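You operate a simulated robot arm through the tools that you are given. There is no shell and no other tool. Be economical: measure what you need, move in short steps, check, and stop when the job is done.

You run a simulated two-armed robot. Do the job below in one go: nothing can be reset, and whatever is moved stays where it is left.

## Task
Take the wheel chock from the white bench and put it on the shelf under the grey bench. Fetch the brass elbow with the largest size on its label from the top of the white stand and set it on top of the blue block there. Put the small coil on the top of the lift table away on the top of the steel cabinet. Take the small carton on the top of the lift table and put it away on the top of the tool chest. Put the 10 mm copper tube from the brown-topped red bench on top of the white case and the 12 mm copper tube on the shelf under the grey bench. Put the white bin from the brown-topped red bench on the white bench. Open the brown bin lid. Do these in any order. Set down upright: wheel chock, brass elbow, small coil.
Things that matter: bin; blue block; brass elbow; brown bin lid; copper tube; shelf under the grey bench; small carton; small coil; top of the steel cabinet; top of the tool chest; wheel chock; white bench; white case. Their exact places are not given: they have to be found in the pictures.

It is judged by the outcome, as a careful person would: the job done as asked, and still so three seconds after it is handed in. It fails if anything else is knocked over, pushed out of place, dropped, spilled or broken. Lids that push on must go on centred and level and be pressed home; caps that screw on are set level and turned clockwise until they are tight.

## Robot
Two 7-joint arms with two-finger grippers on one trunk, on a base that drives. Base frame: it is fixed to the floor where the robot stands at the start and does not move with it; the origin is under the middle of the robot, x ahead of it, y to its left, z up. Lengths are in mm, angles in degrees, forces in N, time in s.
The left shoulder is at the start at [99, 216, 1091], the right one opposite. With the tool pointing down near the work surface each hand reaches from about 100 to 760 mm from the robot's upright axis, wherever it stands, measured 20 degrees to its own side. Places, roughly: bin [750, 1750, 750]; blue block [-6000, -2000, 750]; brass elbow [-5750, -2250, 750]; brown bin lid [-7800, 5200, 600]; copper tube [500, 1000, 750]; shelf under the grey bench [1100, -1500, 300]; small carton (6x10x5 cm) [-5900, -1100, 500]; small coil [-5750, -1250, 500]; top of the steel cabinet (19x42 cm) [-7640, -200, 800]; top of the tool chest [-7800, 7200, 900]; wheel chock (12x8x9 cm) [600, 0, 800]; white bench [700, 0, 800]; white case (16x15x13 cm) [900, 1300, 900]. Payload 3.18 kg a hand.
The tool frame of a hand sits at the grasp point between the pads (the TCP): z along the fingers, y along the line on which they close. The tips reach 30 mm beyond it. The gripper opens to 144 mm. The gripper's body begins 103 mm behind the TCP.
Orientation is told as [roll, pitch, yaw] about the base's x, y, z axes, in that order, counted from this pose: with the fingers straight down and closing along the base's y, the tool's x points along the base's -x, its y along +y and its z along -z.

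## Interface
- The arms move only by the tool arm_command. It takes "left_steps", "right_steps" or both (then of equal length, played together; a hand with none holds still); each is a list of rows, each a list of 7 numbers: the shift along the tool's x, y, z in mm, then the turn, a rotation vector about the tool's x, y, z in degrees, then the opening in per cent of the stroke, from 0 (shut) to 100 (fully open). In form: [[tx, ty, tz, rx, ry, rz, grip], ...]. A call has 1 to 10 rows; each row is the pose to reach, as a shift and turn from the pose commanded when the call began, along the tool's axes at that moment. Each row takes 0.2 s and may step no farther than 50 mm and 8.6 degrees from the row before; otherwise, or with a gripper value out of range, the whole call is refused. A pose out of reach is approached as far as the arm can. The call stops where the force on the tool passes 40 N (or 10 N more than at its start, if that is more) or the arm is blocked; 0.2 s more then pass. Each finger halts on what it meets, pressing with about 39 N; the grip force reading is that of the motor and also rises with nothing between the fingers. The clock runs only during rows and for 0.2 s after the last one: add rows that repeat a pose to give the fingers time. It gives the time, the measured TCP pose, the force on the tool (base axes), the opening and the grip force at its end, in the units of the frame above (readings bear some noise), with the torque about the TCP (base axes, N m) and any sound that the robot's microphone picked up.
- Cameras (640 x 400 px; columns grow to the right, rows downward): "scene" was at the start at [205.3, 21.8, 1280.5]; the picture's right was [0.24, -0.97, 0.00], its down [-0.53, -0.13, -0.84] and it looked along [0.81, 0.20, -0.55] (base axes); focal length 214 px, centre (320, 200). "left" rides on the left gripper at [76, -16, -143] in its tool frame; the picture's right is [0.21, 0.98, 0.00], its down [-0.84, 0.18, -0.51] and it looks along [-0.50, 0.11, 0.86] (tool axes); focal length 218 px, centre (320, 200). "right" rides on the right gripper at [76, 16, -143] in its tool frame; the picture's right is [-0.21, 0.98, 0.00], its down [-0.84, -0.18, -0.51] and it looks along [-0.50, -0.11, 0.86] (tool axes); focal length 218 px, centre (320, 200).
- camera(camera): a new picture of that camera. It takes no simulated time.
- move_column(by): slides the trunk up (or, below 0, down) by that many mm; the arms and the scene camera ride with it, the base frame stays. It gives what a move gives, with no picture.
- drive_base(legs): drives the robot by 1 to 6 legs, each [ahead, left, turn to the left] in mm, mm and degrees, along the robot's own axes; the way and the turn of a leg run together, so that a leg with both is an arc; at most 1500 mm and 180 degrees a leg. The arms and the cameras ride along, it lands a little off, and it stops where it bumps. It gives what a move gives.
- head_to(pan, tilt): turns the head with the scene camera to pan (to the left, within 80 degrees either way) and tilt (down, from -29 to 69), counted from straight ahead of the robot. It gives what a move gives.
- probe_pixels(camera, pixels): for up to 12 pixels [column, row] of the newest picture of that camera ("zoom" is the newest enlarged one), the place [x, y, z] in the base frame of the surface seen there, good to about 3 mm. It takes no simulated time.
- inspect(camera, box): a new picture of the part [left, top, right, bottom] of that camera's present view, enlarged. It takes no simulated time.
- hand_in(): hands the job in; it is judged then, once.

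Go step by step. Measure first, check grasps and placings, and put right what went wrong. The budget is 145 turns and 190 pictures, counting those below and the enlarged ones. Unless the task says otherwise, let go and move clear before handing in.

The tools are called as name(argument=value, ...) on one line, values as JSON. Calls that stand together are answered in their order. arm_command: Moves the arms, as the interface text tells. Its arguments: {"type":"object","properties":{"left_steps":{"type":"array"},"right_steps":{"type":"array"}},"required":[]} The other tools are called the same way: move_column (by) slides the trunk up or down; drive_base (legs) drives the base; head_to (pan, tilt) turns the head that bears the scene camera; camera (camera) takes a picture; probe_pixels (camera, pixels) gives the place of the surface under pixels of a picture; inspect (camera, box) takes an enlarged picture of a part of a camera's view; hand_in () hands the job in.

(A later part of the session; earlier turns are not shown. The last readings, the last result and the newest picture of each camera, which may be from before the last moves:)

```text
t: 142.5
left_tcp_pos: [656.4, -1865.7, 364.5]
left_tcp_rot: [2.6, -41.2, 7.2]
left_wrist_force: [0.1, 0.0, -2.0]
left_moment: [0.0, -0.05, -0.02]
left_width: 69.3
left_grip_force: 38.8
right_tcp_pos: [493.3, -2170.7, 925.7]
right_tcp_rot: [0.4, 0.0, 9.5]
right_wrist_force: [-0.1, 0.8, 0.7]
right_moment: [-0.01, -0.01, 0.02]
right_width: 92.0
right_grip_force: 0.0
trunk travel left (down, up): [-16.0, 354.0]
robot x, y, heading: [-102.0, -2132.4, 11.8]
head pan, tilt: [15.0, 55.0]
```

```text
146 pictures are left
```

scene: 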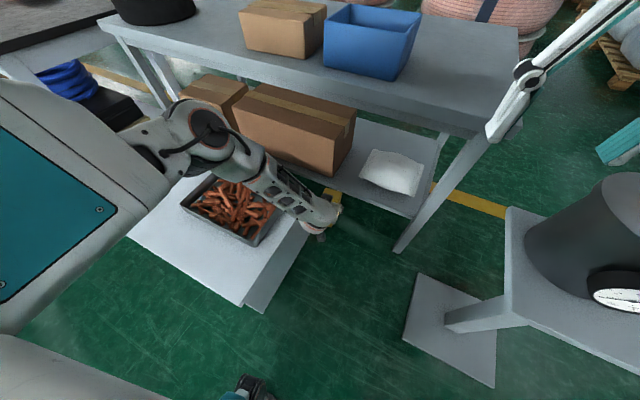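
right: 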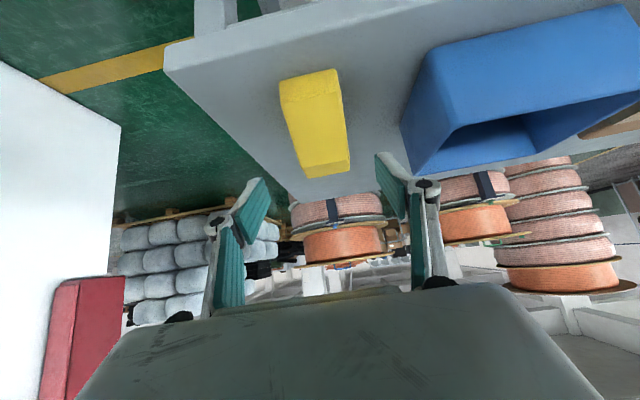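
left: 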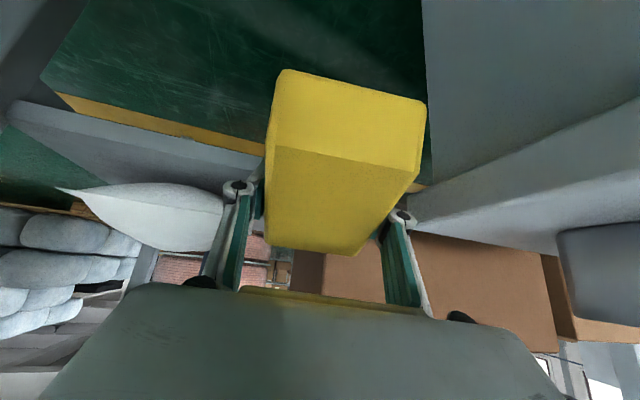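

Before driving in, I check the elbow and forearm against the bench edge.

probe_pixels(camera="scene", pixels=[[205, 130], [190, 165], [245, 165], [270, 190], [300, 205], [320, 215], [225, 110], [348, 168], [378, 150], [365, 180]])

```text
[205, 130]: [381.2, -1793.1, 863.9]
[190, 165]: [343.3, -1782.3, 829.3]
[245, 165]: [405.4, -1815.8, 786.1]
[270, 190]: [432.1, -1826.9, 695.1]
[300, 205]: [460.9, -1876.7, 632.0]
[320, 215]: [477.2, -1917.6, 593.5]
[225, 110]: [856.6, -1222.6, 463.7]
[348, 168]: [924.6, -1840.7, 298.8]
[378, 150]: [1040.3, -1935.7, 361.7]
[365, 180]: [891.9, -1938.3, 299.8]
```

Elbow will end at x≈650, clear of the bench edge. I drive the hand in most of the way and check.

drive_base(legs=[[157, -22.6, 0]])

camera(camera="left")

camera(camera="scene")

```text
t: 143.9
left_tcp_pos: [814.3, -1856.3, 365.2]
left_tcp_rot: [2.7, -41.3, 7.0]
left_wrist_force: [0.8, 0.1, -2.9]
left_moment: [0.03, -0.06, 0.02]
left_width: 69.3
left_grip_force: 38.8
right_tcp_pos: [652.0, -2161.0, 925.4]
right_tcp_rot: [0.4, 0.0, 9.4]
right_wrist_force: [0.8, 0.0, -0.5]
right_moment: [0.01, 0.06, 0.02]
right_width: 92.1
right_grip_force: 0.0
trunk travel left (down, up): [-16.0, 354.0]
robot x, y, heading: [52.0, -2121.3, 12.0]
head pan, tilt: [15.0, 55.0]
```

```text
145 pictures are left
```

left: 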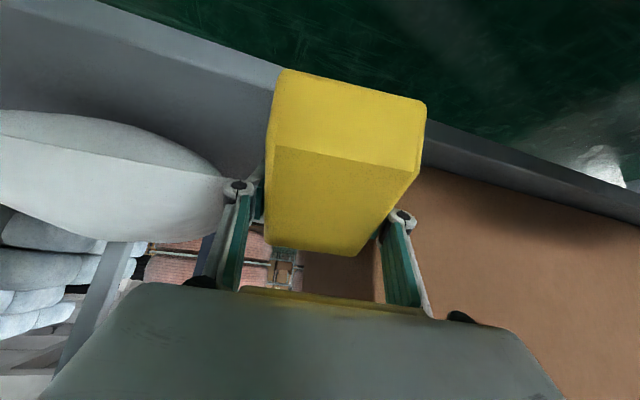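

```text
144 pictures are left
```

scene: 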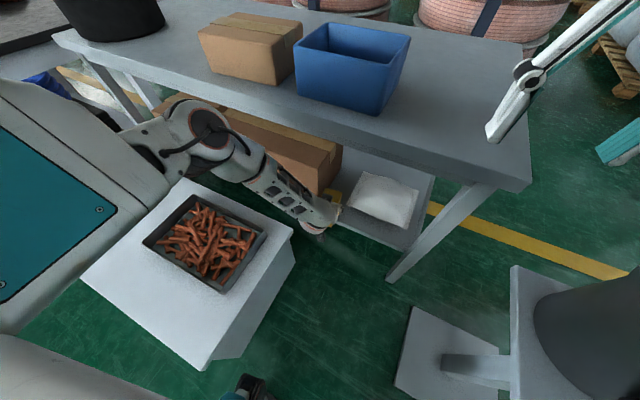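

Alignment looks right: carton edge at (375,290) clears the finger. I drive the last 60 mm.

drive_base(legs=[[60, -13.5, 0]])

camera(camera="left")

```text
t: 144.9
left_tcp_pos: [873.9, -1856.6, 364.1]
left_tcp_rot: [2.8, -41.1, 7.1]
left_wrist_force: [-0.1, -0.2, -2.8]
left_moment: [-0.01, 0.0, -0.06]
left_width: 69.5
left_grip_force: 39.3
right_tcp_pos: [711.2, -2161.8, 925.6]
right_tcp_rot: [0.5, 0.0, 9.4]
right_wrist_force: [-0.9, -0.3, 0.1]
right_moment: [-0.03, 0.03, 0.02]
right_width: 92.2
right_grip_force: 0.0
trunk travel left (down, up): [-16.0, 354.0]
robot x, y, heading: [113.2, -2119.7, 11.9]
head pan, tilt: [15.0, 55.0]
```

```text
143 pictures are left
```

left: 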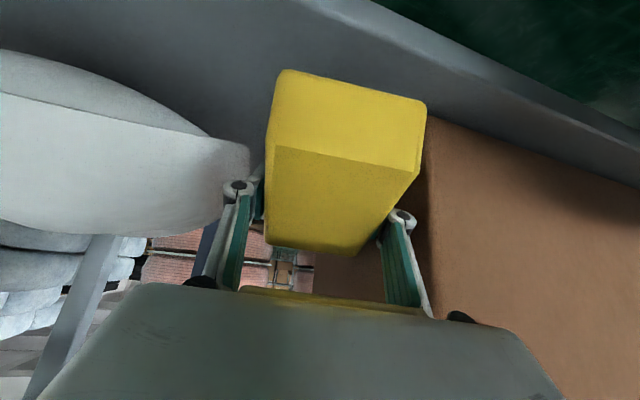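

In position between bag and carton. I lower in small steps until the chock rests and levels.

arm_command(left_steps=[[2.6, 0, 3, 0, 0, 0, 0], [5.2, 0, 6, 0, 0, 0, 0], [7.9, 0, 9, 0, 0, 0, 0], [9.2, 0, 10.5, 0, 0, 0, 0], [10.5, 0, 12, 0, 0, 0, 0], [11.8, 0, 13.5, 0, 0, 0, 0], [13.1, 0, 15, 0, 0, 0, 0]])

camera(camera="left")

```text
t: 146.5
left_tcp_pos: [876.8, -1856.5, 351.9]
left_tcp_rot: [2.8, -41.4, 7.2]
left_wrist_force: [-9.1, 0.2, 30.1]
left_moment: [-0.9, -0.9, -0.24]
left_width: 69.7
left_grip_force: 39.3
right_tcp_pos: [708.9, -2162.8, 930.4]
right_tcp_rot: [0.4, -0.3, 9.5]
right_wrist_force: [0.4, 0.0, 0.5]
right_moment: [0.01, -0.04, 0.0]
right_width: 92.1
right_grip_force: 0.0
trunk travel left (down, up): [-16.0, 354.0]
robot x, y, heading: [115.9, -2122.7, 12.1]
head pan, tilt: [15.0, 55.0]
```

```text
142 pictures are left
```

left: 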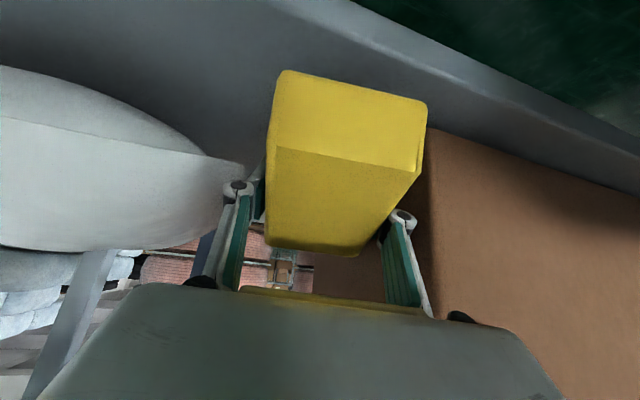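

The nose edge rests with 30 N. I ease off and open slowly so the chock settles level.

arm_command(left_steps=[[-1.5, 0, -2, 0, 0, 0, 0], [-1.5, 0, -2, 0, 0, 0, 47], [-1.5, 0, -2, 0, 0, 0, 48.3], [-1.5, 0, -2, 0, 0, 0, 49], [-1.5, 0, -2, 0, 0, 0, 50], [-1.5, 0, -2, 0, 0, 0, 52], [-1.5, 0, -2, 0, 0, 0, 54], [-1.5, 0, -2, 0, 0, 0, 54]])

camera(camera="left")

```text
t: 148.3
left_tcp_pos: [874.8, -1855.5, 347.2]
left_tcp_rot: [2.9, -41.0, 7.1]
left_wrist_force: [-1.0, 0.1, 0.6]
left_moment: [0.03, 0.01, 0.0]
left_width: 78.0
left_grip_force: 0.1
right_tcp_pos: [710.4, -2162.2, 925.6]
right_tcp_rot: [0.4, 0.0, 9.2]
right_wrist_force: [-0.6, 0.2, 0.6]
right_moment: [-0.01, -0.04, -0.02]
right_width: 92.5
right_grip_force: 0.1
trunk travel left (down, up): [-16.0, 354.0]
robot x, y, heading: [115.0, -2120.8, 12.1]
head pan, tilt: [15.0, 55.0]
```

```text
141 pictures are left
```

left: 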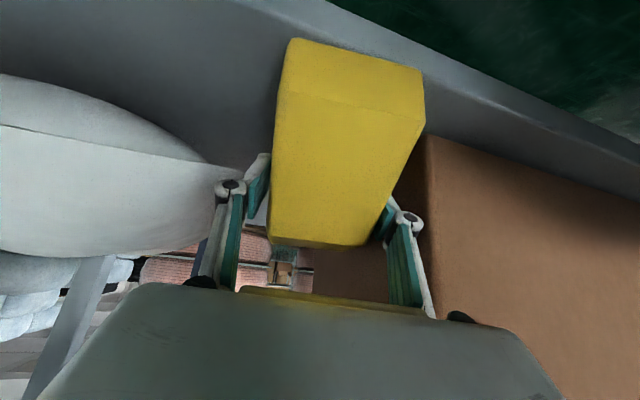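

Chock has settled level. I withdraw the hand by driving straight back along its axis and view the result.

drive_base(legs=[[-180, 16, 0], [-200, -60, 0]])

inspect(camera="scene", box=[240, 90, 480, 240])

```text
t: 151.0
left_tcp_pos: [514.9, -1977.7, 348.2]
left_tcp_rot: [2.9, -41.1, 7.0]
left_wrist_force: [0.1, -0.4, 0.3]
left_moment: [-0.04, 0.01, -0.01]
left_width: 77.5
left_grip_force: 0.0
right_tcp_pos: [351.0, -2283.9, 925.3]
right_tcp_rot: [0.4, 0.0, 9.3]
right_wrist_force: [0.1, -0.5, -0.2]
right_moment: [0.0, -0.05, -0.01]
right_width: 92.2
right_grip_force: 0.0
trunk travel left (down, up): [-16.0, 354.0]
robot x, y, heading: [-243.4, -2241.4, 11.9]
head pan, tilt: [15.0, 55.0]
```

```text
2.67 times, centred on (360, 165) of scene
```

zoom: 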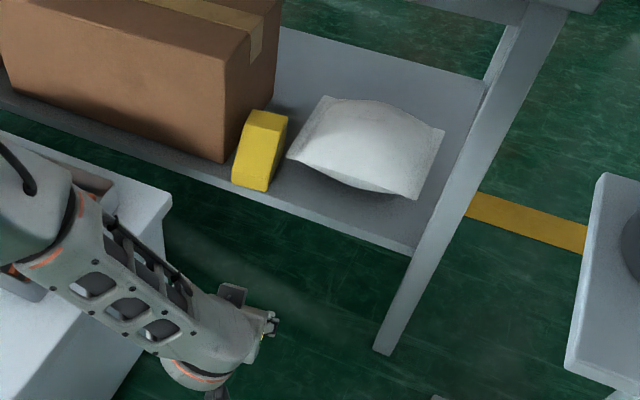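

The chock stands upright on the shelf. I raise the column, bring the arms to compact poses and drive toward the red bench.

drive_base(legs=[[-60, 0, -12]])

move_column(by=170)

arm_command(left_steps=[[0, 0, -30, 0, 5, 0, 100], [0, 0, -65, 0, 10, 0, 100], [0, 0, -100, 0, 15, 0, 100], [0, 0, -140, 0, 20, 0, 100], [-10, 0, -180, 0, 25, 0, 100], [-30, 0, -215, 0, 30, 0, 100], [-50, 0, -250, 0, 35, 0, 100], [-70, 0, -285, 0, 40, 0, 100]])

drive_base(legs=[[0, 1500, 0], [0, 1500, 0]])

head_to(pan=15, tilt=40)

camera(camera="scene")

```text
t: 152.2
left_tcp_pos: [495.1, -2149.7, 348.8]
left_tcp_rot: [2.9, -41.1, -5.0]
left_wrist_force: [0.3, -0.7, 0.4]
left_moment: [0.02, 0.0, -0.03]
left_width: 77.9
left_grip_force: 0.1
right_tcp_pos: [270.1, -2413.3, 925.4]
right_tcp_rot: [0.5, -0.1, -2.7]
right_wrist_force: [0.0, 0.0, 0.2]
right_moment: [0.01, -0.02, 0.0]
right_width: 92.1
right_grip_force: 0.1
trunk travel left (down, up): [-16.0, 354.0]
robot x, y, heading: [-305.0, -2252.8, -0.4]
head pan, tilt: [15.0, 55.0]
```

```text
t: 154.1
left_tcp_pos: [493.5, -2148.8, 516.3]
left_tcp_rot: [2.8, -40.8, -4.9]
left_wrist_force: [0.6, 0.1, 0.1]
left_moment: [-0.03, 0.03, 0.0]
left_width: 77.9
left_grip_force: 0.2
right_tcp_pos: [271.9, -2414.6, 1093.0]
right_tcp_rot: [0.5, 0.0, -2.7]
right_wrist_force: [1.2, -0.4, -0.8]
right_moment: [0.0, 0.02, -0.05]
right_width: 92.4
right_grip_force: 0.0
trunk travel left (down, up): [-186.0, 184.0]
robot x, y, heading: [-303.4, -2246.6, -0.4]
head pan, tilt: [15.0, 55.0]
```

```text
t: 155.9
left_tcp_pos: [360.4, -2152.6, 781.5]
left_tcp_rot: [2.1, -1.0, -3.2]
left_wrist_force: [-0.4, 0.2, 0.1]
left_moment: [-0.01, 0.0, -0.02]
left_width: 144.2
left_grip_force: 0.0
right_tcp_pos: [270.6, -2414.5, 1095.6]
right_tcp_rot: [0.5, -0.1, -2.8]
right_wrist_force: [0.2, -0.3, -0.3]
right_moment: [0.0, -0.04, 0.0]
right_width: 92.4
right_grip_force: 0.0
trunk travel left (down, up): [-186.0, 184.0]
robot x, y, heading: [-306.5, -2251.4, -0.3]
head pan, tilt: [15.0, 55.0]
```

```text
t: 179.0
left_tcp_pos: [427.7, 572.1, 783.5]
left_tcp_rot: [1.2, -1.2, -6.2]
left_wrist_force: [0.5, -8.2, -2.9]
left_moment: [0.18, 0.0, -0.05]
left_width: 137.4
left_grip_force: 0.1
right_tcp_pos: [331.1, 326.8, 1094.2]
right_tcp_rot: [0.4, 0.0, -4.8]
right_wrist_force: [0.0, -0.2, -1.1]
right_moment: [0.01, 0.03, 0.02]
right_width: 92.1
right_grip_force: 0.0
trunk travel left (down, up): [-186.0, 184.0]
robot x, y, heading: [-237.7, 509.9, -2.3]
head pan, tilt: [15.0, 55.0]
stopped in leg 2: the force on the tool passed its limit at 48 N (the readings are from after the stop); the commanded pose is now the measured one
```

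```text
t: 179.7
left_tcp_pos: [428.5, 572.5, 784.2]
left_tcp_rot: [1.3, -1.3, -6.0]
left_wrist_force: [0.0, -11.2, -2.7]
left_moment: [0.43, -0.02, 0.04]
left_width: 135.4
left_grip_force: 0.0
right_tcp_pos: [331.1, 325.8, 1095.7]
right_tcp_rot: [0.4, 0.0, -4.8]
right_wrist_force: [0.5, 0.6, 0.4]
right_moment: [-0.02, -0.02, -0.03]
right_width: 92.2
right_grip_force: 0.0
trunk travel left (down, up): [-186.0, 184.0]
robot x, y, heading: [-239.6, 512.5, -2.2]
head pan, tilt: [15.0, 40.0]
```

```text
139 pictures are left
```

scene: 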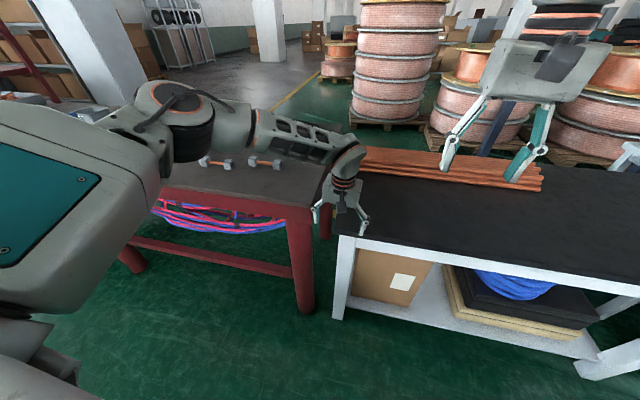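

The left hand grazed the red bench's edge (48 N). I step right, raise the hand, and look at the red bench.

drive_base(legs=[[-60, -80, 2]])

arm_command(left_steps=[[5, 10, -40, 0, 0, 0, 100], [10, 20, -80, 0, 0, 0, 100], [15, 30, -120, 0, 0, 0, 100], [20, 40, -160, 0, 0, 0, 100], [25, 60, -200, 0, 0, 0, 100], [30, 80, -240, 0, 0, 0, 100], [30, 100, -270, 0, 0, 0, 100]])

head_to(pan=30, tilt=35)

camera(camera="scene")

```text
t: 181.1
left_tcp_pos: [364.1, 518.1, 784.0]
left_tcp_rot: [1.3, -1.2, -4.1]
left_wrist_force: [0.3, -0.4, -0.1]
left_moment: [0.03, -0.01, -0.01]
left_width: 144.2
left_grip_force: 0.2
right_tcp_pos: [276.5, 269.3, 1095.4]
right_tcp_rot: [0.5, 0.0, -2.8]
right_wrist_force: [-0.6, 0.0, -0.4]
right_moment: [0.03, 0.0, 0.0]
right_width: 92.2
right_grip_force: 0.1
trunk travel left (down, up): [-186.0, 184.0]
robot x, y, heading: [-297.9, 433.9, -0.3]
head pan, tilt: [15.0, 40.0]
```

```text
t: 182.7
left_tcp_pos: [335.3, 616.6, 1058.3]
left_tcp_rot: [1.4, -1.2, -4.0]
left_wrist_force: [-0.1, 0.2, -1.1]
left_moment: [-0.01, 0.0, -0.04]
left_width: 143.9
left_grip_force: 0.1
right_tcp_pos: [275.4, 269.9, 1095.7]
right_tcp_rot: [0.4, -0.1, -2.8]
right_wrist_force: [-0.2, 0.3, 0.6]
right_moment: [0.0, 0.0, 0.01]
right_width: 92.2
right_grip_force: 0.0
trunk travel left (down, up): [-186.0, 184.0]
robot x, y, heading: [-297.5, 435.6, -0.6]
head pan, tilt: [15.0, 40.0]
```

```text
t: 183.5
left_tcp_pos: [335.7, 615.2, 1056.0]
left_tcp_rot: [1.4, -1.3, -4.0]
left_wrist_force: [0.8, -0.8, -0.3]
left_moment: [0.05, 0.01, 0.0]
left_width: 144.0
left_grip_force: 0.1
right_tcp_pos: [276.6, 268.5, 1094.4]
right_tcp_rot: [0.5, 0.0, -2.7]
right_wrist_force: [0.2, -0.5, 0.7]
right_moment: [0.02, 0.03, 0.02]
right_width: 92.1
right_grip_force: 0.0
trunk travel left (down, up): [-186.0, 184.0]
robot x, y, heading: [-299.1, 432.8, -0.3]
head pan, tilt: [30.0, 35.0]
```

```text
138 pictures are left
```

scene: 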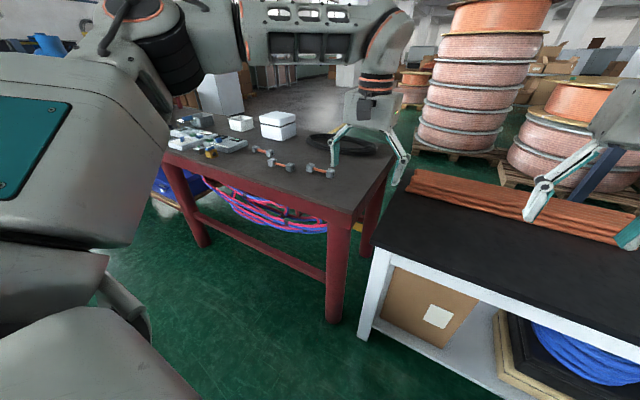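

The red bench is ahead-left with the tubes at about (260–320,160). I drive left to face it.

drive_base(legs=[[0, 600, 0]])

head_to(pan=0, tilt=35)

camera(camera="scene")

inspect(camera="scene", box=[200, 110, 440, 260])

```text
t: 189.3
left_tcp_pos: [339.0, 1224.0, 1057.4]
left_tcp_rot: [1.3, -1.3, -4.1]
left_wrist_force: [-0.5, 0.7, 0.1]
left_moment: [-0.02, 0.01, -0.04]
left_width: 144.1
left_grip_force: 0.1
right_tcp_pos: [279.5, 878.7, 1095.2]
right_tcp_rot: [0.3, 0.0, -2.9]
right_wrist_force: [-0.2, 0.8, -0.2]
right_moment: [-0.05, 0.03, 0.0]
right_width: 92.1
right_grip_force: 0.1
trunk travel left (down, up): [-186.0, 184.0]
robot x, y, heading: [-295.5, 1043.5, -0.6]
head pan, tilt: [30.0, 35.0]
```

```text
t: 190.2
left_tcp_pos: [339.3, 1223.0, 1056.7]
left_tcp_rot: [1.4, -1.3, -4.1]
left_wrist_force: [0.4, -0.1, -0.2]
left_moment: [-0.02, 0.02, 0.0]
left_width: 144.1
left_grip_force: 0.0
right_tcp_pos: [279.1, 876.8, 1095.6]
right_tcp_rot: [0.4, 0.0, -2.9]
right_wrist_force: [-0.1, 1.1, 0.0]
right_moment: [-0.03, -0.01, -0.02]
right_width: 92.1
right_grip_force: 0.1
trunk travel left (down, up): [-186.0, 184.0]
robot x, y, heading: [-301.0, 1043.7, -0.3]
head pan, tilt: [0.0, 35.0]
```

```text
137 pictures are left
```

scene: 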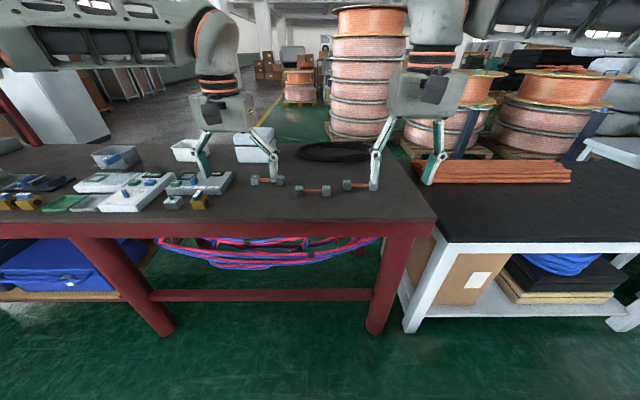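

```text
2.67 times, centred on (320, 185) of scene
```

zoom: 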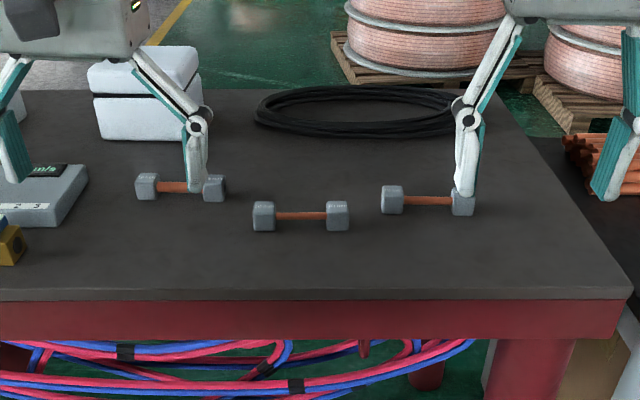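

Three tubes with grey ends, the white case (255,145) and the white bin (185,150) are visible. I probe them.

probe_pixels(camera="scene", pixels=[[256, 180], [278, 180], [267, 181], [299, 192], [326, 191], [313, 191], [348, 185], [374, 184], [361, 185], [255, 148], [187, 150], [320, 215]])

drive_base(legs=[[250, 0, 0]])

camera(camera="right")

camera(camera="left")

```text
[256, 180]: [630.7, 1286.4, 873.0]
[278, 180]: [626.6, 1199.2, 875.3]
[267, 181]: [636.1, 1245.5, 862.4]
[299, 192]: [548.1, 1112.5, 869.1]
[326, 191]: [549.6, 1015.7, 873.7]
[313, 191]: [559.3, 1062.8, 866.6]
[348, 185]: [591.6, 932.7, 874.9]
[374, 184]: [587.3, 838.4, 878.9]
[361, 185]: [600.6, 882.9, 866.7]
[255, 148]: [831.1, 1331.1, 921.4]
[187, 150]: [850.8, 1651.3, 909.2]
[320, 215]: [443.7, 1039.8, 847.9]
```

```text
t: 192.1
left_tcp_pos: [587.6, 1223.8, 1057.8]
left_tcp_rot: [1.3, -1.4, -4.1]
left_wrist_force: [0.5, 0.0, -0.7]
left_moment: [-0.03, -0.01, 0.01]
left_width: 143.9
left_grip_force: 0.0
right_tcp_pos: [529.1, 876.8, 1095.6]
right_tcp_rot: [0.3, -0.1, -2.7]
right_wrist_force: [-0.1, -0.4, -0.2]
right_moment: [-0.03, 0.03, -0.01]
right_width: 92.5
right_grip_force: 0.1
trunk travel left (down, up): [-186.0, 184.0]
robot x, y, heading: [-47.3, 1039.1, -0.4]
head pan, tilt: [0.0, 35.0]
```

```text
135 pictures are left
```

right: 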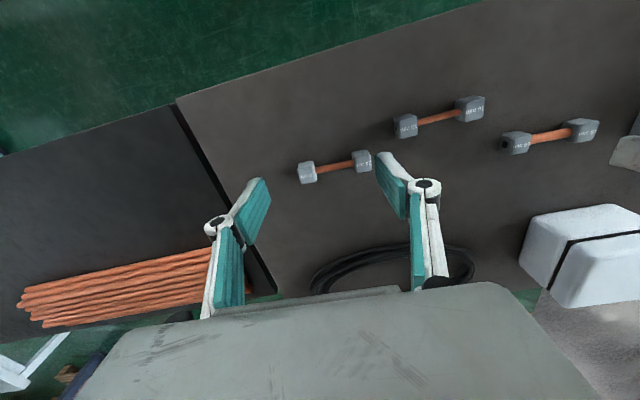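

```text
134 pictures are left
```

left: 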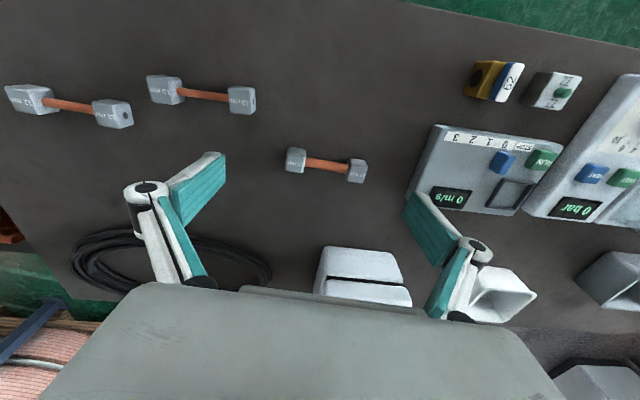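

The end blocks bear labels. I enlarge them to read the sizes.

inspect(camera="left", box=[0, 65, 144, 155])

inspect(camera="left", box=[140, 60, 268, 140])

inspect(camera="right", box=[480, 90, 608, 170])

inspect(camera="right", box=[285, 130, 397, 200])

```text
4.44 times, centred on (72, 110) of left
```

zoom: 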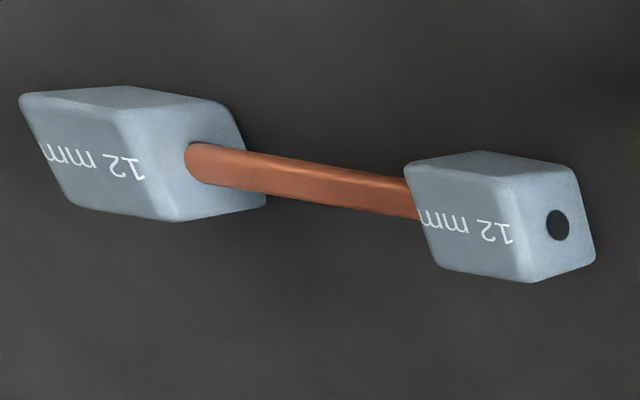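

```text
5.00 times, centred on (204, 100) of left
```

zoom: 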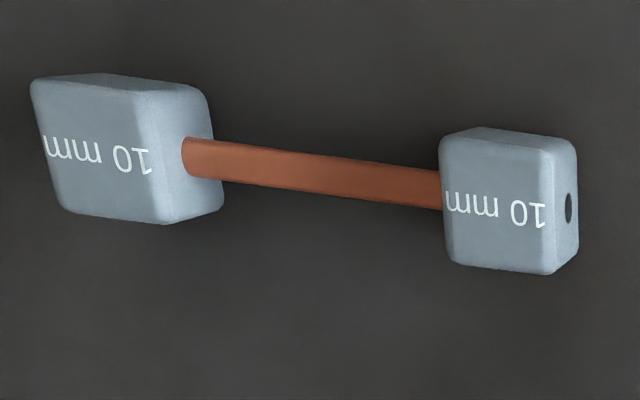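

```text
5.00 times, centred on (544, 130) of right
```

zoom: 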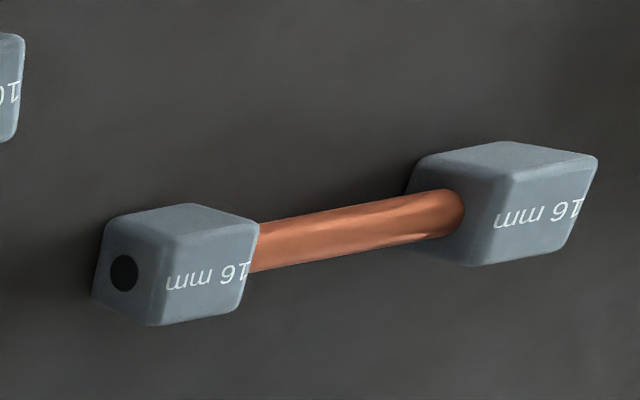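

```text
5.71 times, centred on (341, 165) of right
```

zoom: 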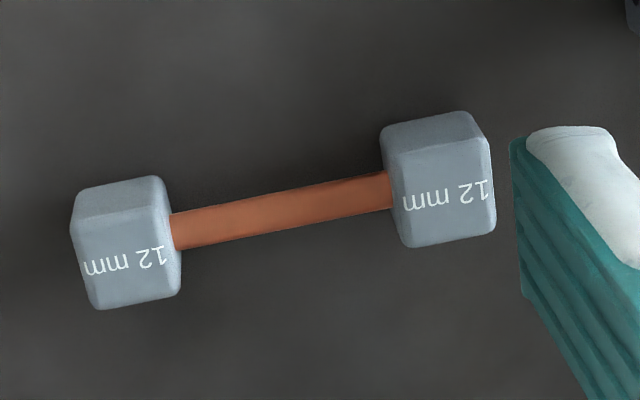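

Right tube (y≈885) is 12 mm, middle (y≈1063) is 10 mm. I measure both from the left picture and bring the left hand over the 10 mm tube with a 30° lean.

probe_pixels(camera="left", pixels=[[155, 82], [180, 85], [232, 93], [250, 98], [205, 96], [12, 90], [45, 92], [100, 107], [128, 110], [72, 105], [150, 130], [360, 275]])

arm_command(left_steps=[[8, -33, 20, 0.2, -5.8, -0.8, 100], [16, -65, 40, 0.5, -11.5, -1.6, 100], [24, -98, 60, 0.8, -17.2, -2.4, 100], [32, -130, 80, 1, -23, -3.3, 100], [40, -163, 98, 1.3, -28.6, -4.1, 100], [40, -163, 98, 1.3, -28.6, -4.1, 100]])

camera(camera="left")

```text
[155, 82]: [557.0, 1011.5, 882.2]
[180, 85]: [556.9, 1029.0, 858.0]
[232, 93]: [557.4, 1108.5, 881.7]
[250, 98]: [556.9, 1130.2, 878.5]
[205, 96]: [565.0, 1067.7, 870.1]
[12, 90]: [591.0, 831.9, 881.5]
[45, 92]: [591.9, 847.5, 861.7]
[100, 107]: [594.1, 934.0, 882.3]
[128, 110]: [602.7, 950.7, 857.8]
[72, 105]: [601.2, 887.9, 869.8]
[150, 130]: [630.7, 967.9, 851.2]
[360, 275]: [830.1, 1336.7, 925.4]
```

```text
t: 193.5
left_tcp_pos: [539.1, 1066.3, 954.1]
left_tcp_rot: [-1.2, -30.0, 0.0]
left_wrist_force: [-0.4, 0.6, -0.5]
left_moment: [-0.01, -0.01, 0.0]
left_width: 144.3
left_grip_force: 0.1
right_tcp_pos: [528.0, 877.4, 1094.5]
right_tcp_rot: [0.3, -0.1, -2.8]
right_wrist_force: [-0.6, 0.5, 0.5]
right_moment: [-0.02, 0.0, 0.01]
right_width: 92.1
right_grip_force: 0.1
trunk travel left (down, up): [-186.0, 184.0]
robot x, y, heading: [-48.5, 1041.6, -0.2]
head pan, tilt: [0.0, 35.0]
```

```text
129 pictures are left
```

left: 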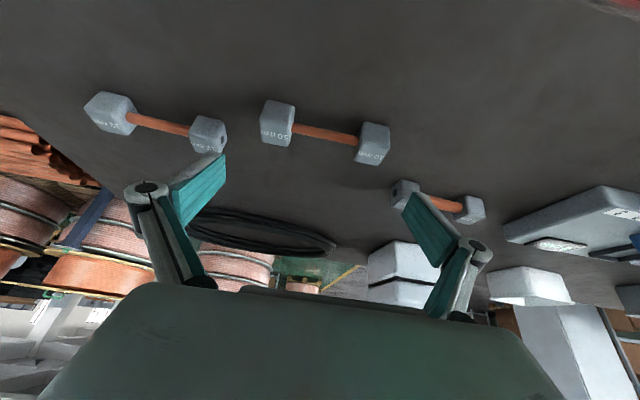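

Tube centre is (567,1068). I descend around its ends and close.

arm_command(left_steps=[[5, 2, 18, -0.6, 0, 0, 100], [9, 2, 36, -1.2, 0, 0, 100], [14, 2, 54, -1.2, 0, 0, 100], [18.5, 2, 70, -1.2, 0, 0, 100], [18.5, 2, 70, -1.2, 0, 0, 100]])

camera(camera="left")

```text
t: 194.7
left_tcp_pos: [557.3, 1065.8, 884.8]
left_tcp_rot: [0.1, -30.0, 0.1]
left_wrist_force: [0.4, -0.1, -0.1]
left_moment: [0.03, 0.02, 0.0]
left_width: 143.9
left_grip_force: 0.1
right_tcp_pos: [526.7, 878.4, 1094.7]
right_tcp_rot: [0.5, 0.0, -2.8]
right_wrist_force: [0.5, -0.1, -0.5]
right_moment: [0.02, 0.01, 0.02]
right_width: 92.0
right_grip_force: 0.0
trunk travel left (down, up): [-186.0, 184.0]
robot x, y, heading: [-47.3, 1042.5, -0.4]
head pan, tilt: [0.0, 35.0]
```

```text
128 pictures are left
```

left: 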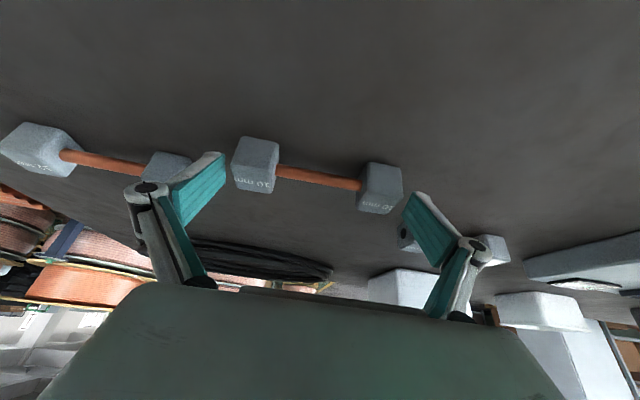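

Tube lies between the tips. Close and lift gently.

arm_command(left_steps=[[0, 0, 0, 0, 0, 0, 92], [0, 0, 0, 0, 0, 0, 84], [0, 0, 0, 0, 0, 0, 60], [0, 0, 0, 0, 0, 0, 60], [-2, 0, -3, 0, 0, 0, 60], [-5, 0, -8, 0, 0, 0, 60], [-10, 0, -17, 0, 0, 0, 60], [-18, 0, -30, 0, 0, 0, 60], [-28, 0, -46, 0, 0, 0, 60]])

camera(camera="left")

```text
t: 196.7
left_tcp_pos: [557.3, 1064.9, 938.6]
left_tcp_rot: [0.0, -29.9, 0.2]
left_wrist_force: [-1.1, -0.5, -0.5]
left_moment: [-0.02, -0.02, 0.01]
left_width: 129.5
left_grip_force: 39.2
right_tcp_pos: [528.6, 877.6, 1095.2]
right_tcp_rot: [0.4, -0.1, -2.9]
right_wrist_force: [0.6, 0.2, 0.6]
right_moment: [0.01, -0.01, 0.02]
right_width: 92.3
right_grip_force: 0.2
trunk travel left (down, up): [-186.0, 184.0]
robot x, y, heading: [-46.0, 1042.0, -0.5]
head pan, tilt: [0.0, 35.0]
```

```text
127 pictures are left
```

left: 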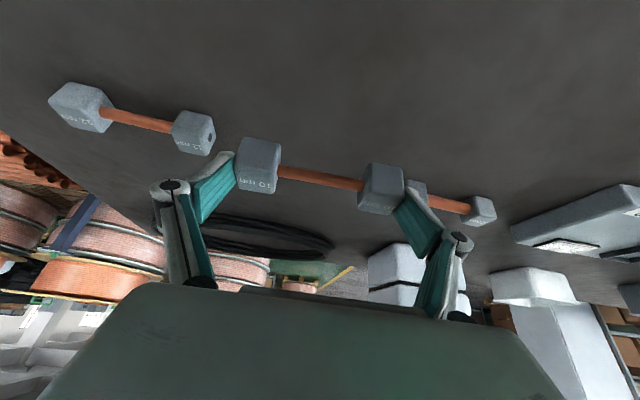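

10 mm tube is held. I raise the column, drive closer and left, and view the case.

move_column(by=120)

drive_base(legs=[[0, 150, 0], [90, 0, 0]])

head_to(pan=25, tilt=45)

camera(camera="scene")

camera(camera="left")

```text
t: 198.2
left_tcp_pos: [559.1, 1066.2, 1057.7]
left_tcp_rot: [-0.1, -29.9, 0.0]
left_wrist_force: [-0.1, -0.9, 0.0]
left_moment: [-0.02, 0.04, 0.02]
left_width: 129.3
left_grip_force: 38.8
right_tcp_pos: [528.7, 876.6, 1214.9]
right_tcp_rot: [0.4, 0.0, -2.7]
right_wrist_force: [0.5, -0.7, 0.0]
right_moment: [-0.01, -0.02, -0.03]
right_width: 92.0
right_grip_force: 0.0
trunk travel left (down, up): [-306.0, 64.0]
robot x, y, heading: [-46.9, 1044.7, -0.2]
head pan, tilt: [0.0, 35.0]
```

```text
t: 200.8
left_tcp_pos: [648.3, 1216.6, 1057.5]
left_tcp_rot: [0.0, -29.8, 0.1]
left_wrist_force: [0.1, 0.9, -1.2]
left_moment: [-0.01, 0.03, -0.02]
left_width: 129.4
left_grip_force: 39.1
right_tcp_pos: [618.8, 1027.4, 1214.7]
right_tcp_rot: [0.4, 0.0, -2.8]
right_wrist_force: [0.4, 0.0, 0.3]
right_moment: [0.01, 0.09, -0.02]
right_width: 92.3
right_grip_force: 0.0
trunk travel left (down, up): [-306.0, 64.0]
robot x, y, heading: [44.9, 1196.1, 0.1]
head pan, tilt: [0.0, 35.0]
```

```text
t: 201.7
left_tcp_pos: [649.1, 1218.8, 1057.8]
left_tcp_rot: [0.1, -29.9, 0.3]
left_wrist_force: [0.4, 0.0, -1.1]
left_moment: [-0.03, 0.0, 0.0]
left_width: 129.3
left_grip_force: 38.9
right_tcp_pos: [618.4, 1028.4, 1214.5]
right_tcp_rot: [0.4, 0.0, -2.8]
right_wrist_force: [0.1, 0.3, 0.3]
right_moment: [0.03, -0.02, -0.06]
right_width: 92.1
right_grip_force: 0.1
trunk travel left (down, up): [-306.0, 64.0]
robot x, y, heading: [43.7, 1195.0, -0.2]
head pan, tilt: [25.0, 45.0]
```

```text
126 pictures are left
```

scene: 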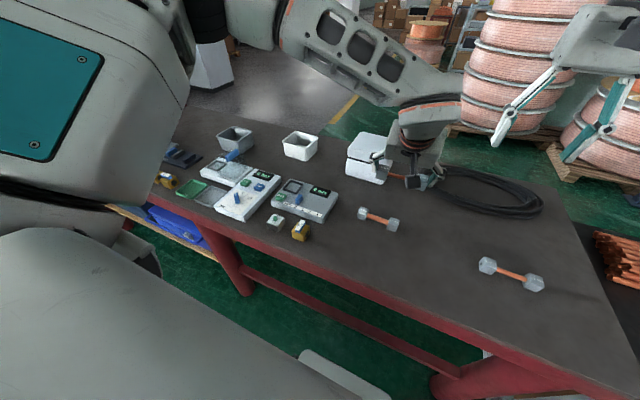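

```text
125 pictures are left
```

left: 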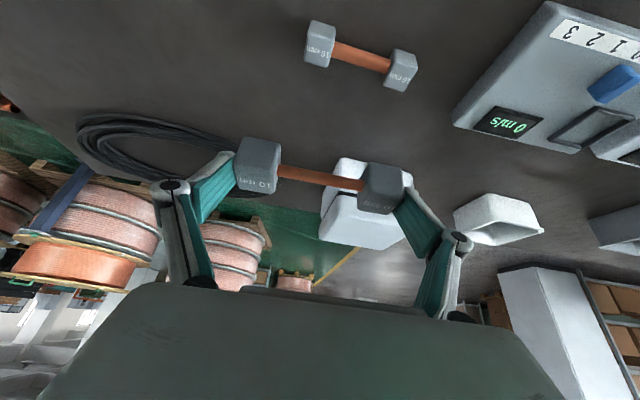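

Probing the case's top corners, the bin and the bench from these pictures.

probe_pixels(camera="scene", pixels=[[349, 153], [362, 137], [378, 137], [385, 155], [370, 150], [365, 175], [285, 139], [300, 132], [317, 140], [303, 155], [300, 142], [287, 152]])

inspect(camera="scene", box=[260, 110, 440, 223])

```text
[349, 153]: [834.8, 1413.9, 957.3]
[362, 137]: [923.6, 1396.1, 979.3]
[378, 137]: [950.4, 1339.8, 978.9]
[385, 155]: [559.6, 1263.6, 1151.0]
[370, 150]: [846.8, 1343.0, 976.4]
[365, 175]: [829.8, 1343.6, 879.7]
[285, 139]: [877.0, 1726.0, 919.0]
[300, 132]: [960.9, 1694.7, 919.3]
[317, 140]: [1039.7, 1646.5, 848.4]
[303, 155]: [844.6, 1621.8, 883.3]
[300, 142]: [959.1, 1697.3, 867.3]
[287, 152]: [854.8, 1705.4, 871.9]
```

```text
3.54 times, centred on (350, 166) of scene
```

zoom: 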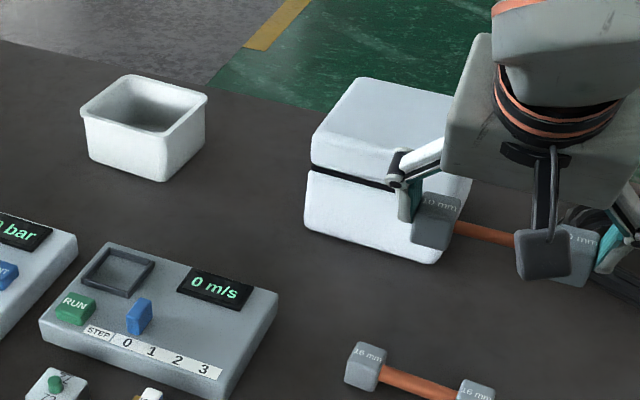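

Case top z≈979, centre about (900,1335). I carry the tube above it.

arm_command(left_steps=[[-28, 17, 18, 0, 0, 0, 60], [-56, 34, 36, 0, 0, 0, 60], [-84, 51, 53, 0, 0, 0, 60], [-112, 68, 71, 0, 0, 0, 60], [-140, 85, 89, 0, 0, 0, 60], [-168, 102, 107, 0, 0, 0, 60], [-195, 117, 124, 0, 0, 0, 60], [-195, 117, 124, 0, 0, 0, 60]])

camera(camera="left")

inspect(camera="scene", box=[260, 90, 440, 203])

```text
t: 203.5
left_tcp_pos: [879.1, 1335.3, 1049.2]
left_tcp_rot: [0.1, -30.0, 0.1]
left_wrist_force: [-0.2, 0.1, -1.1]
left_moment: [-0.01, -0.01, 0.0]
left_width: 129.1
left_grip_force: 39.3
right_tcp_pos: [617.7, 1028.0, 1215.7]
right_tcp_rot: [0.4, 0.0, -2.8]
right_wrist_force: [0.9, 0.7, -0.5]
right_moment: [-0.02, -0.04, 0.01]
right_width: 92.2
right_grip_force: 0.1
trunk travel left (down, up): [-306.0, 64.0]
robot x, y, heading: [46.5, 1198.5, -0.4]
head pan, tilt: [25.0, 45.0]
```

```text
123 pictures are left
```

left: 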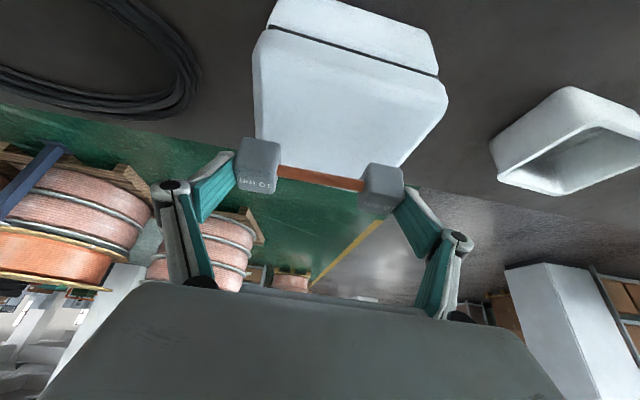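

```text
3.54 times, centred on (350, 146) of scene
```

zoom: 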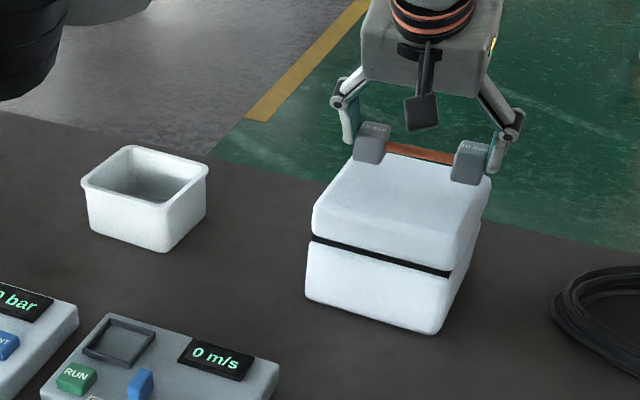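

I probe the case's top outline and the held tube.

probe_pixels(camera="left", pixels=[[262, 45], [438, 90], [398, 162], [262, 130], [350, 100], [258, 150], [383, 175], [320, 178]])

```text
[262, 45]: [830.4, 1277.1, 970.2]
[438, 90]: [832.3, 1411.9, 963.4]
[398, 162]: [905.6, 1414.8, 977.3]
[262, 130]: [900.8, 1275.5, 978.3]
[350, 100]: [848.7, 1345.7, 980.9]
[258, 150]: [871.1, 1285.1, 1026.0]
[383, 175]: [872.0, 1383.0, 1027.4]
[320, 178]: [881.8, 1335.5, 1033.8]
```

Tube centre should shift +9 mm in y; then I lower onto the case and release.

arm_command(left_steps=[[-8.7, 9, 5, 0, 0, 0, 60], [-2, 9, 18, 0, 0, 0, 60], [4, 9, 28, 0, 0, 0, 60], [6.3, 9, 31, 0, 0, 0, 60], [7.8, 9, 33.6, 0, 0, 0, 60], [8.8, 9, 35.3, 0, 0, 0, 60]])

camera(camera="left")

```text
t: 204.9
left_tcp_pos: [889.2, 1344.7, 1014.0]
left_tcp_rot: [0.0, -30.0, 0.3]
left_wrist_force: [-0.3, 0.2, 2.1]
left_moment: [-0.19, 0.0, 0.01]
left_width: 129.0
left_grip_force: 39.2
right_tcp_pos: [619.4, 1028.8, 1215.4]
right_tcp_rot: [0.4, -0.1, -2.8]
right_wrist_force: [-0.2, 0.0, -0.3]
right_moment: [-0.03, 0.0, 0.01]
right_width: 91.9
right_grip_force: 0.1
trunk travel left (down, up): [-306.0, 64.0]
robot x, y, heading: [41.2, 1190.5, -0.1]
head pan, tilt: [25.0, 45.0]
```

```text
121 pictures are left
```

left: 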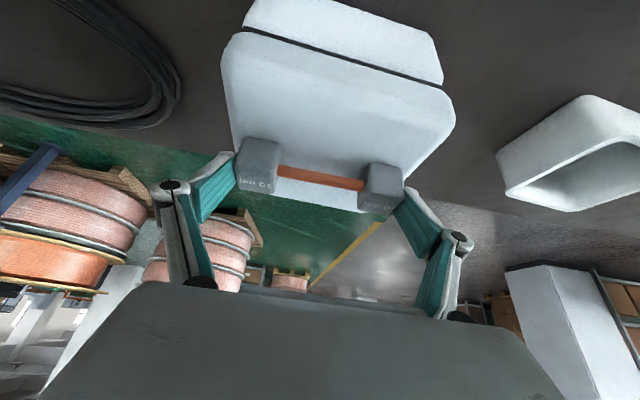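

Contact felt. I check that the tube isn't beyond the far edge of the top.

probe_pixels(camera="left", pixels=[[320, 195], [320, 203], [340, 210], [250, 60], [430, 110], [260, 150], [380, 175]])

```text
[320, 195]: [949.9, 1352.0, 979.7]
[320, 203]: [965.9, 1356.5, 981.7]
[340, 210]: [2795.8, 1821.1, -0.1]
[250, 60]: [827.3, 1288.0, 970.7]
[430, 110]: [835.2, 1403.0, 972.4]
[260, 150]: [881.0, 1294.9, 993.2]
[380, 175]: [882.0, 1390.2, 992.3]
```

Good: case top spans x 828–975, tube at x≈897. Release and withdraw.

arm_command(left_steps=[[0, 0, 0, 0, 0, 0, 92], [0, 0, 0, 0, 0, 0, 98], [0, 0, 0, 0, 0, 0, 98], [-2, 0, -20, 0, 0, 0, 98], [-5, 0, -50, 0, 0, 0, 98], [-10, 0, -90, 0, 0, 0, 98], [-10, -10, -130, 0, 0, 0, 98], [-10, -20, -170, 0, 0, 0, 98]])

inspect(camera="scene", box=[260, 90, 440, 203])

```text
t: 206.7
left_tcp_pos: [811.4, 1324.7, 1165.1]
left_tcp_rot: [0.0, -30.0, 0.2]
left_wrist_force: [-0.4, 0.5, 0.4]
left_moment: [-0.03, -0.02, 0.01]
left_width: 141.3
left_grip_force: 0.0
right_tcp_pos: [616.9, 1028.2, 1214.8]
right_tcp_rot: [0.3, -0.1, -2.9]
right_wrist_force: [0.1, 0.0, 0.9]
right_moment: [-0.03, -0.04, -0.01]
right_width: 92.1
right_grip_force: 0.2
trunk travel left (down, up): [-306.0, 64.0]
robot x, y, heading: [42.2, 1196.3, -0.1]
head pan, tilt: [25.0, 45.0]
```

```text
3.54 times, centred on (350, 146) of scene
```

zoom: 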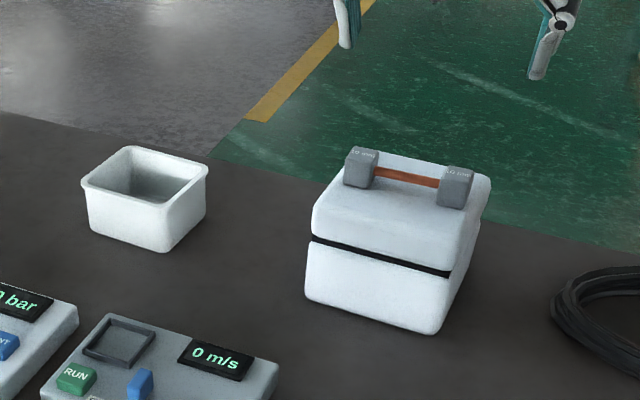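

10 mm tube rests on the case. Next the bin: I probe its rim in the zoom.

probe_pixels(camera="zoom", pixels=[[86, 184], [134, 150], [204, 172], [161, 202], [110, 195], [185, 190], [170, 160], [108, 168], [160, 245], [92, 225], [201, 215]])

drive_base(legs=[[-60, 0, 0], [0, 560, 0]])

head_to(pan=-10, tilt=45)

camera(camera="scene")

```text
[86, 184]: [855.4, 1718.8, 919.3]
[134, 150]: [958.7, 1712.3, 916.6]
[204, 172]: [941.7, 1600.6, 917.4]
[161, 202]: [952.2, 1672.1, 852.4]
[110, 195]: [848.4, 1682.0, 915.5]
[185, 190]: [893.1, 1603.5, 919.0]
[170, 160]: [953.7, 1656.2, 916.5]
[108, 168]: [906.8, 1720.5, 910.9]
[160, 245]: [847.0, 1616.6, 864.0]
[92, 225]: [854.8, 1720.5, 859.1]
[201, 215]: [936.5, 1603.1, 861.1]
```

```text
t: 212.7
left_tcp_pos: [754.1, 1885.4, 1164.4]
left_tcp_rot: [0.0, -30.1, 0.4]
left_wrist_force: [0.6, 0.8, 0.4]
left_moment: [-0.03, 0.0, 0.0]
left_width: 140.9
left_grip_force: 0.1
right_tcp_pos: [560.9, 1588.3, 1215.7]
right_tcp_rot: [0.4, 0.0, -2.4]
right_wrist_force: [-0.9, -0.3, -0.4]
right_moment: [-0.06, -0.01, 0.03]
right_width: 91.9
right_grip_force: 0.1
trunk travel left (down, up): [-306.0, 64.0]
robot x, y, heading: [-16.1, 1747.3, 0.0]
head pan, tilt: [25.0, 45.0]
```

```text
t: 213.7
left_tcp_pos: [753.7, 1885.8, 1165.4]
left_tcp_rot: [0.1, -30.1, 0.5]
left_wrist_force: [0.8, -0.5, -1.3]
left_moment: [0.01, 0.01, 0.01]
left_width: 141.1
left_grip_force: 0.1
right_tcp_pos: [561.6, 1588.3, 1215.5]
right_tcp_rot: [0.4, 0.0, -2.5]
right_wrist_force: [0.2, 0.0, 1.1]
right_moment: [0.01, 0.01, 0.01]
right_width: 92.2
right_grip_force: 0.0
trunk travel left (down, up): [-306.0, 64.0]
robot x, y, heading: [-14.7, 1751.9, 0.0]
head pan, tilt: [-10.0, 45.0]
```

```text
119 pictures are left
```

scene: 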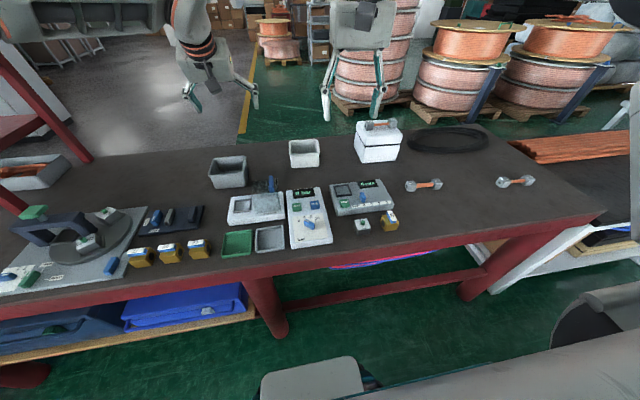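

Bin rim: x 848–955, y 1601–1721, top 919. I step forward and bring the right hand above it with 30° lean, opening fully.

drive_base(legs=[[55, 0, 0]])

arm_command(right_steps=[[-25, 8, 23, 0, -3, -0.2, 100], [-49, 17, 46, 0, -6, -0.5, 100], [-74, 25, 69, 0, -9, -0.7, 100], [-98, 34, 92, 0, -12, -1, 100], [-123, 42, 115, 0, -15, -1.2, 100], [-147, 50, 138, 0, -18, -1.5, 100], [-172, 59, 161, 0, -21, -1.8, 100], [-196, 67, 184, 0, -24, -2, 100], [-221, 76, 207, 0, -27, -2.3, 100], [-246, 84, 230, 0, -30, -2.5, 100]])

camera(camera="right")

```text
t: 214.6
left_tcp_pos: [811.1, 1885.9, 1162.9]
left_tcp_rot: [0.1, -29.9, 0.5]
left_wrist_force: [-0.1, 0.0, -0.2]
left_moment: [0.0, 0.07, -0.04]
left_width: 141.2
left_grip_force: 0.0
right_tcp_pos: [616.7, 1587.7, 1214.2]
right_tcp_rot: [0.3, 0.1, -2.4]
right_wrist_force: [0.4, 0.4, -0.4]
right_moment: [0.03, 0.04, 0.02]
right_width: 92.2
right_grip_force: 0.0
trunk travel left (down, up): [-306.0, 64.0]
robot x, y, heading: [38.1, 1752.5, -0.2]
head pan, tilt: [-10.0, 45.0]
```

```text
t: 216.8
left_tcp_pos: [808.6, 1887.3, 1162.5]
left_tcp_rot: [0.0, -29.9, 0.4]
left_wrist_force: [-0.2, 0.7, 0.4]
left_moment: [-0.01, -0.04, -0.02]
left_width: 140.9
left_grip_force: 0.1
right_tcp_pos: [863.9, 1662.7, 984.3]
right_tcp_rot: [-0.5, -30.1, 0.1]
right_wrist_force: [0.5, -0.6, -0.2]
right_moment: [0.02, 0.05, 0.02]
right_width: 143.8
right_grip_force: 0.0
trunk travel left (down, up): [-306.0, 64.0]
robot x, y, heading: [39.8, 1750.8, -0.2]
head pan, tilt: [-10.0, 45.0]
```

```text
118 pictures are left
```

right: 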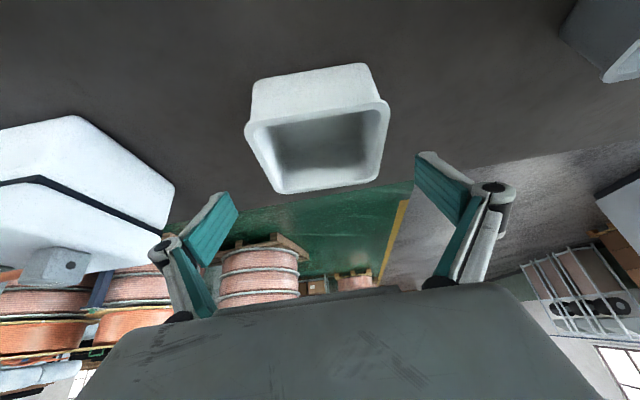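

probe_pixels(camera="right", pixels=[[249, 128], [387, 106], [272, 188], [375, 178], [320, 118], [322, 190], [253, 100], [368, 80]])

```text
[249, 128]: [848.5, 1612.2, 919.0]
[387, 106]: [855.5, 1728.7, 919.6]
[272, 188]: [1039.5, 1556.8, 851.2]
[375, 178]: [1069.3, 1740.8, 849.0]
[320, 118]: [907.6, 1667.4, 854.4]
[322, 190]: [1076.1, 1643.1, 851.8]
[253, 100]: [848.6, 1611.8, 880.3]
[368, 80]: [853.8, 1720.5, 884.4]
```

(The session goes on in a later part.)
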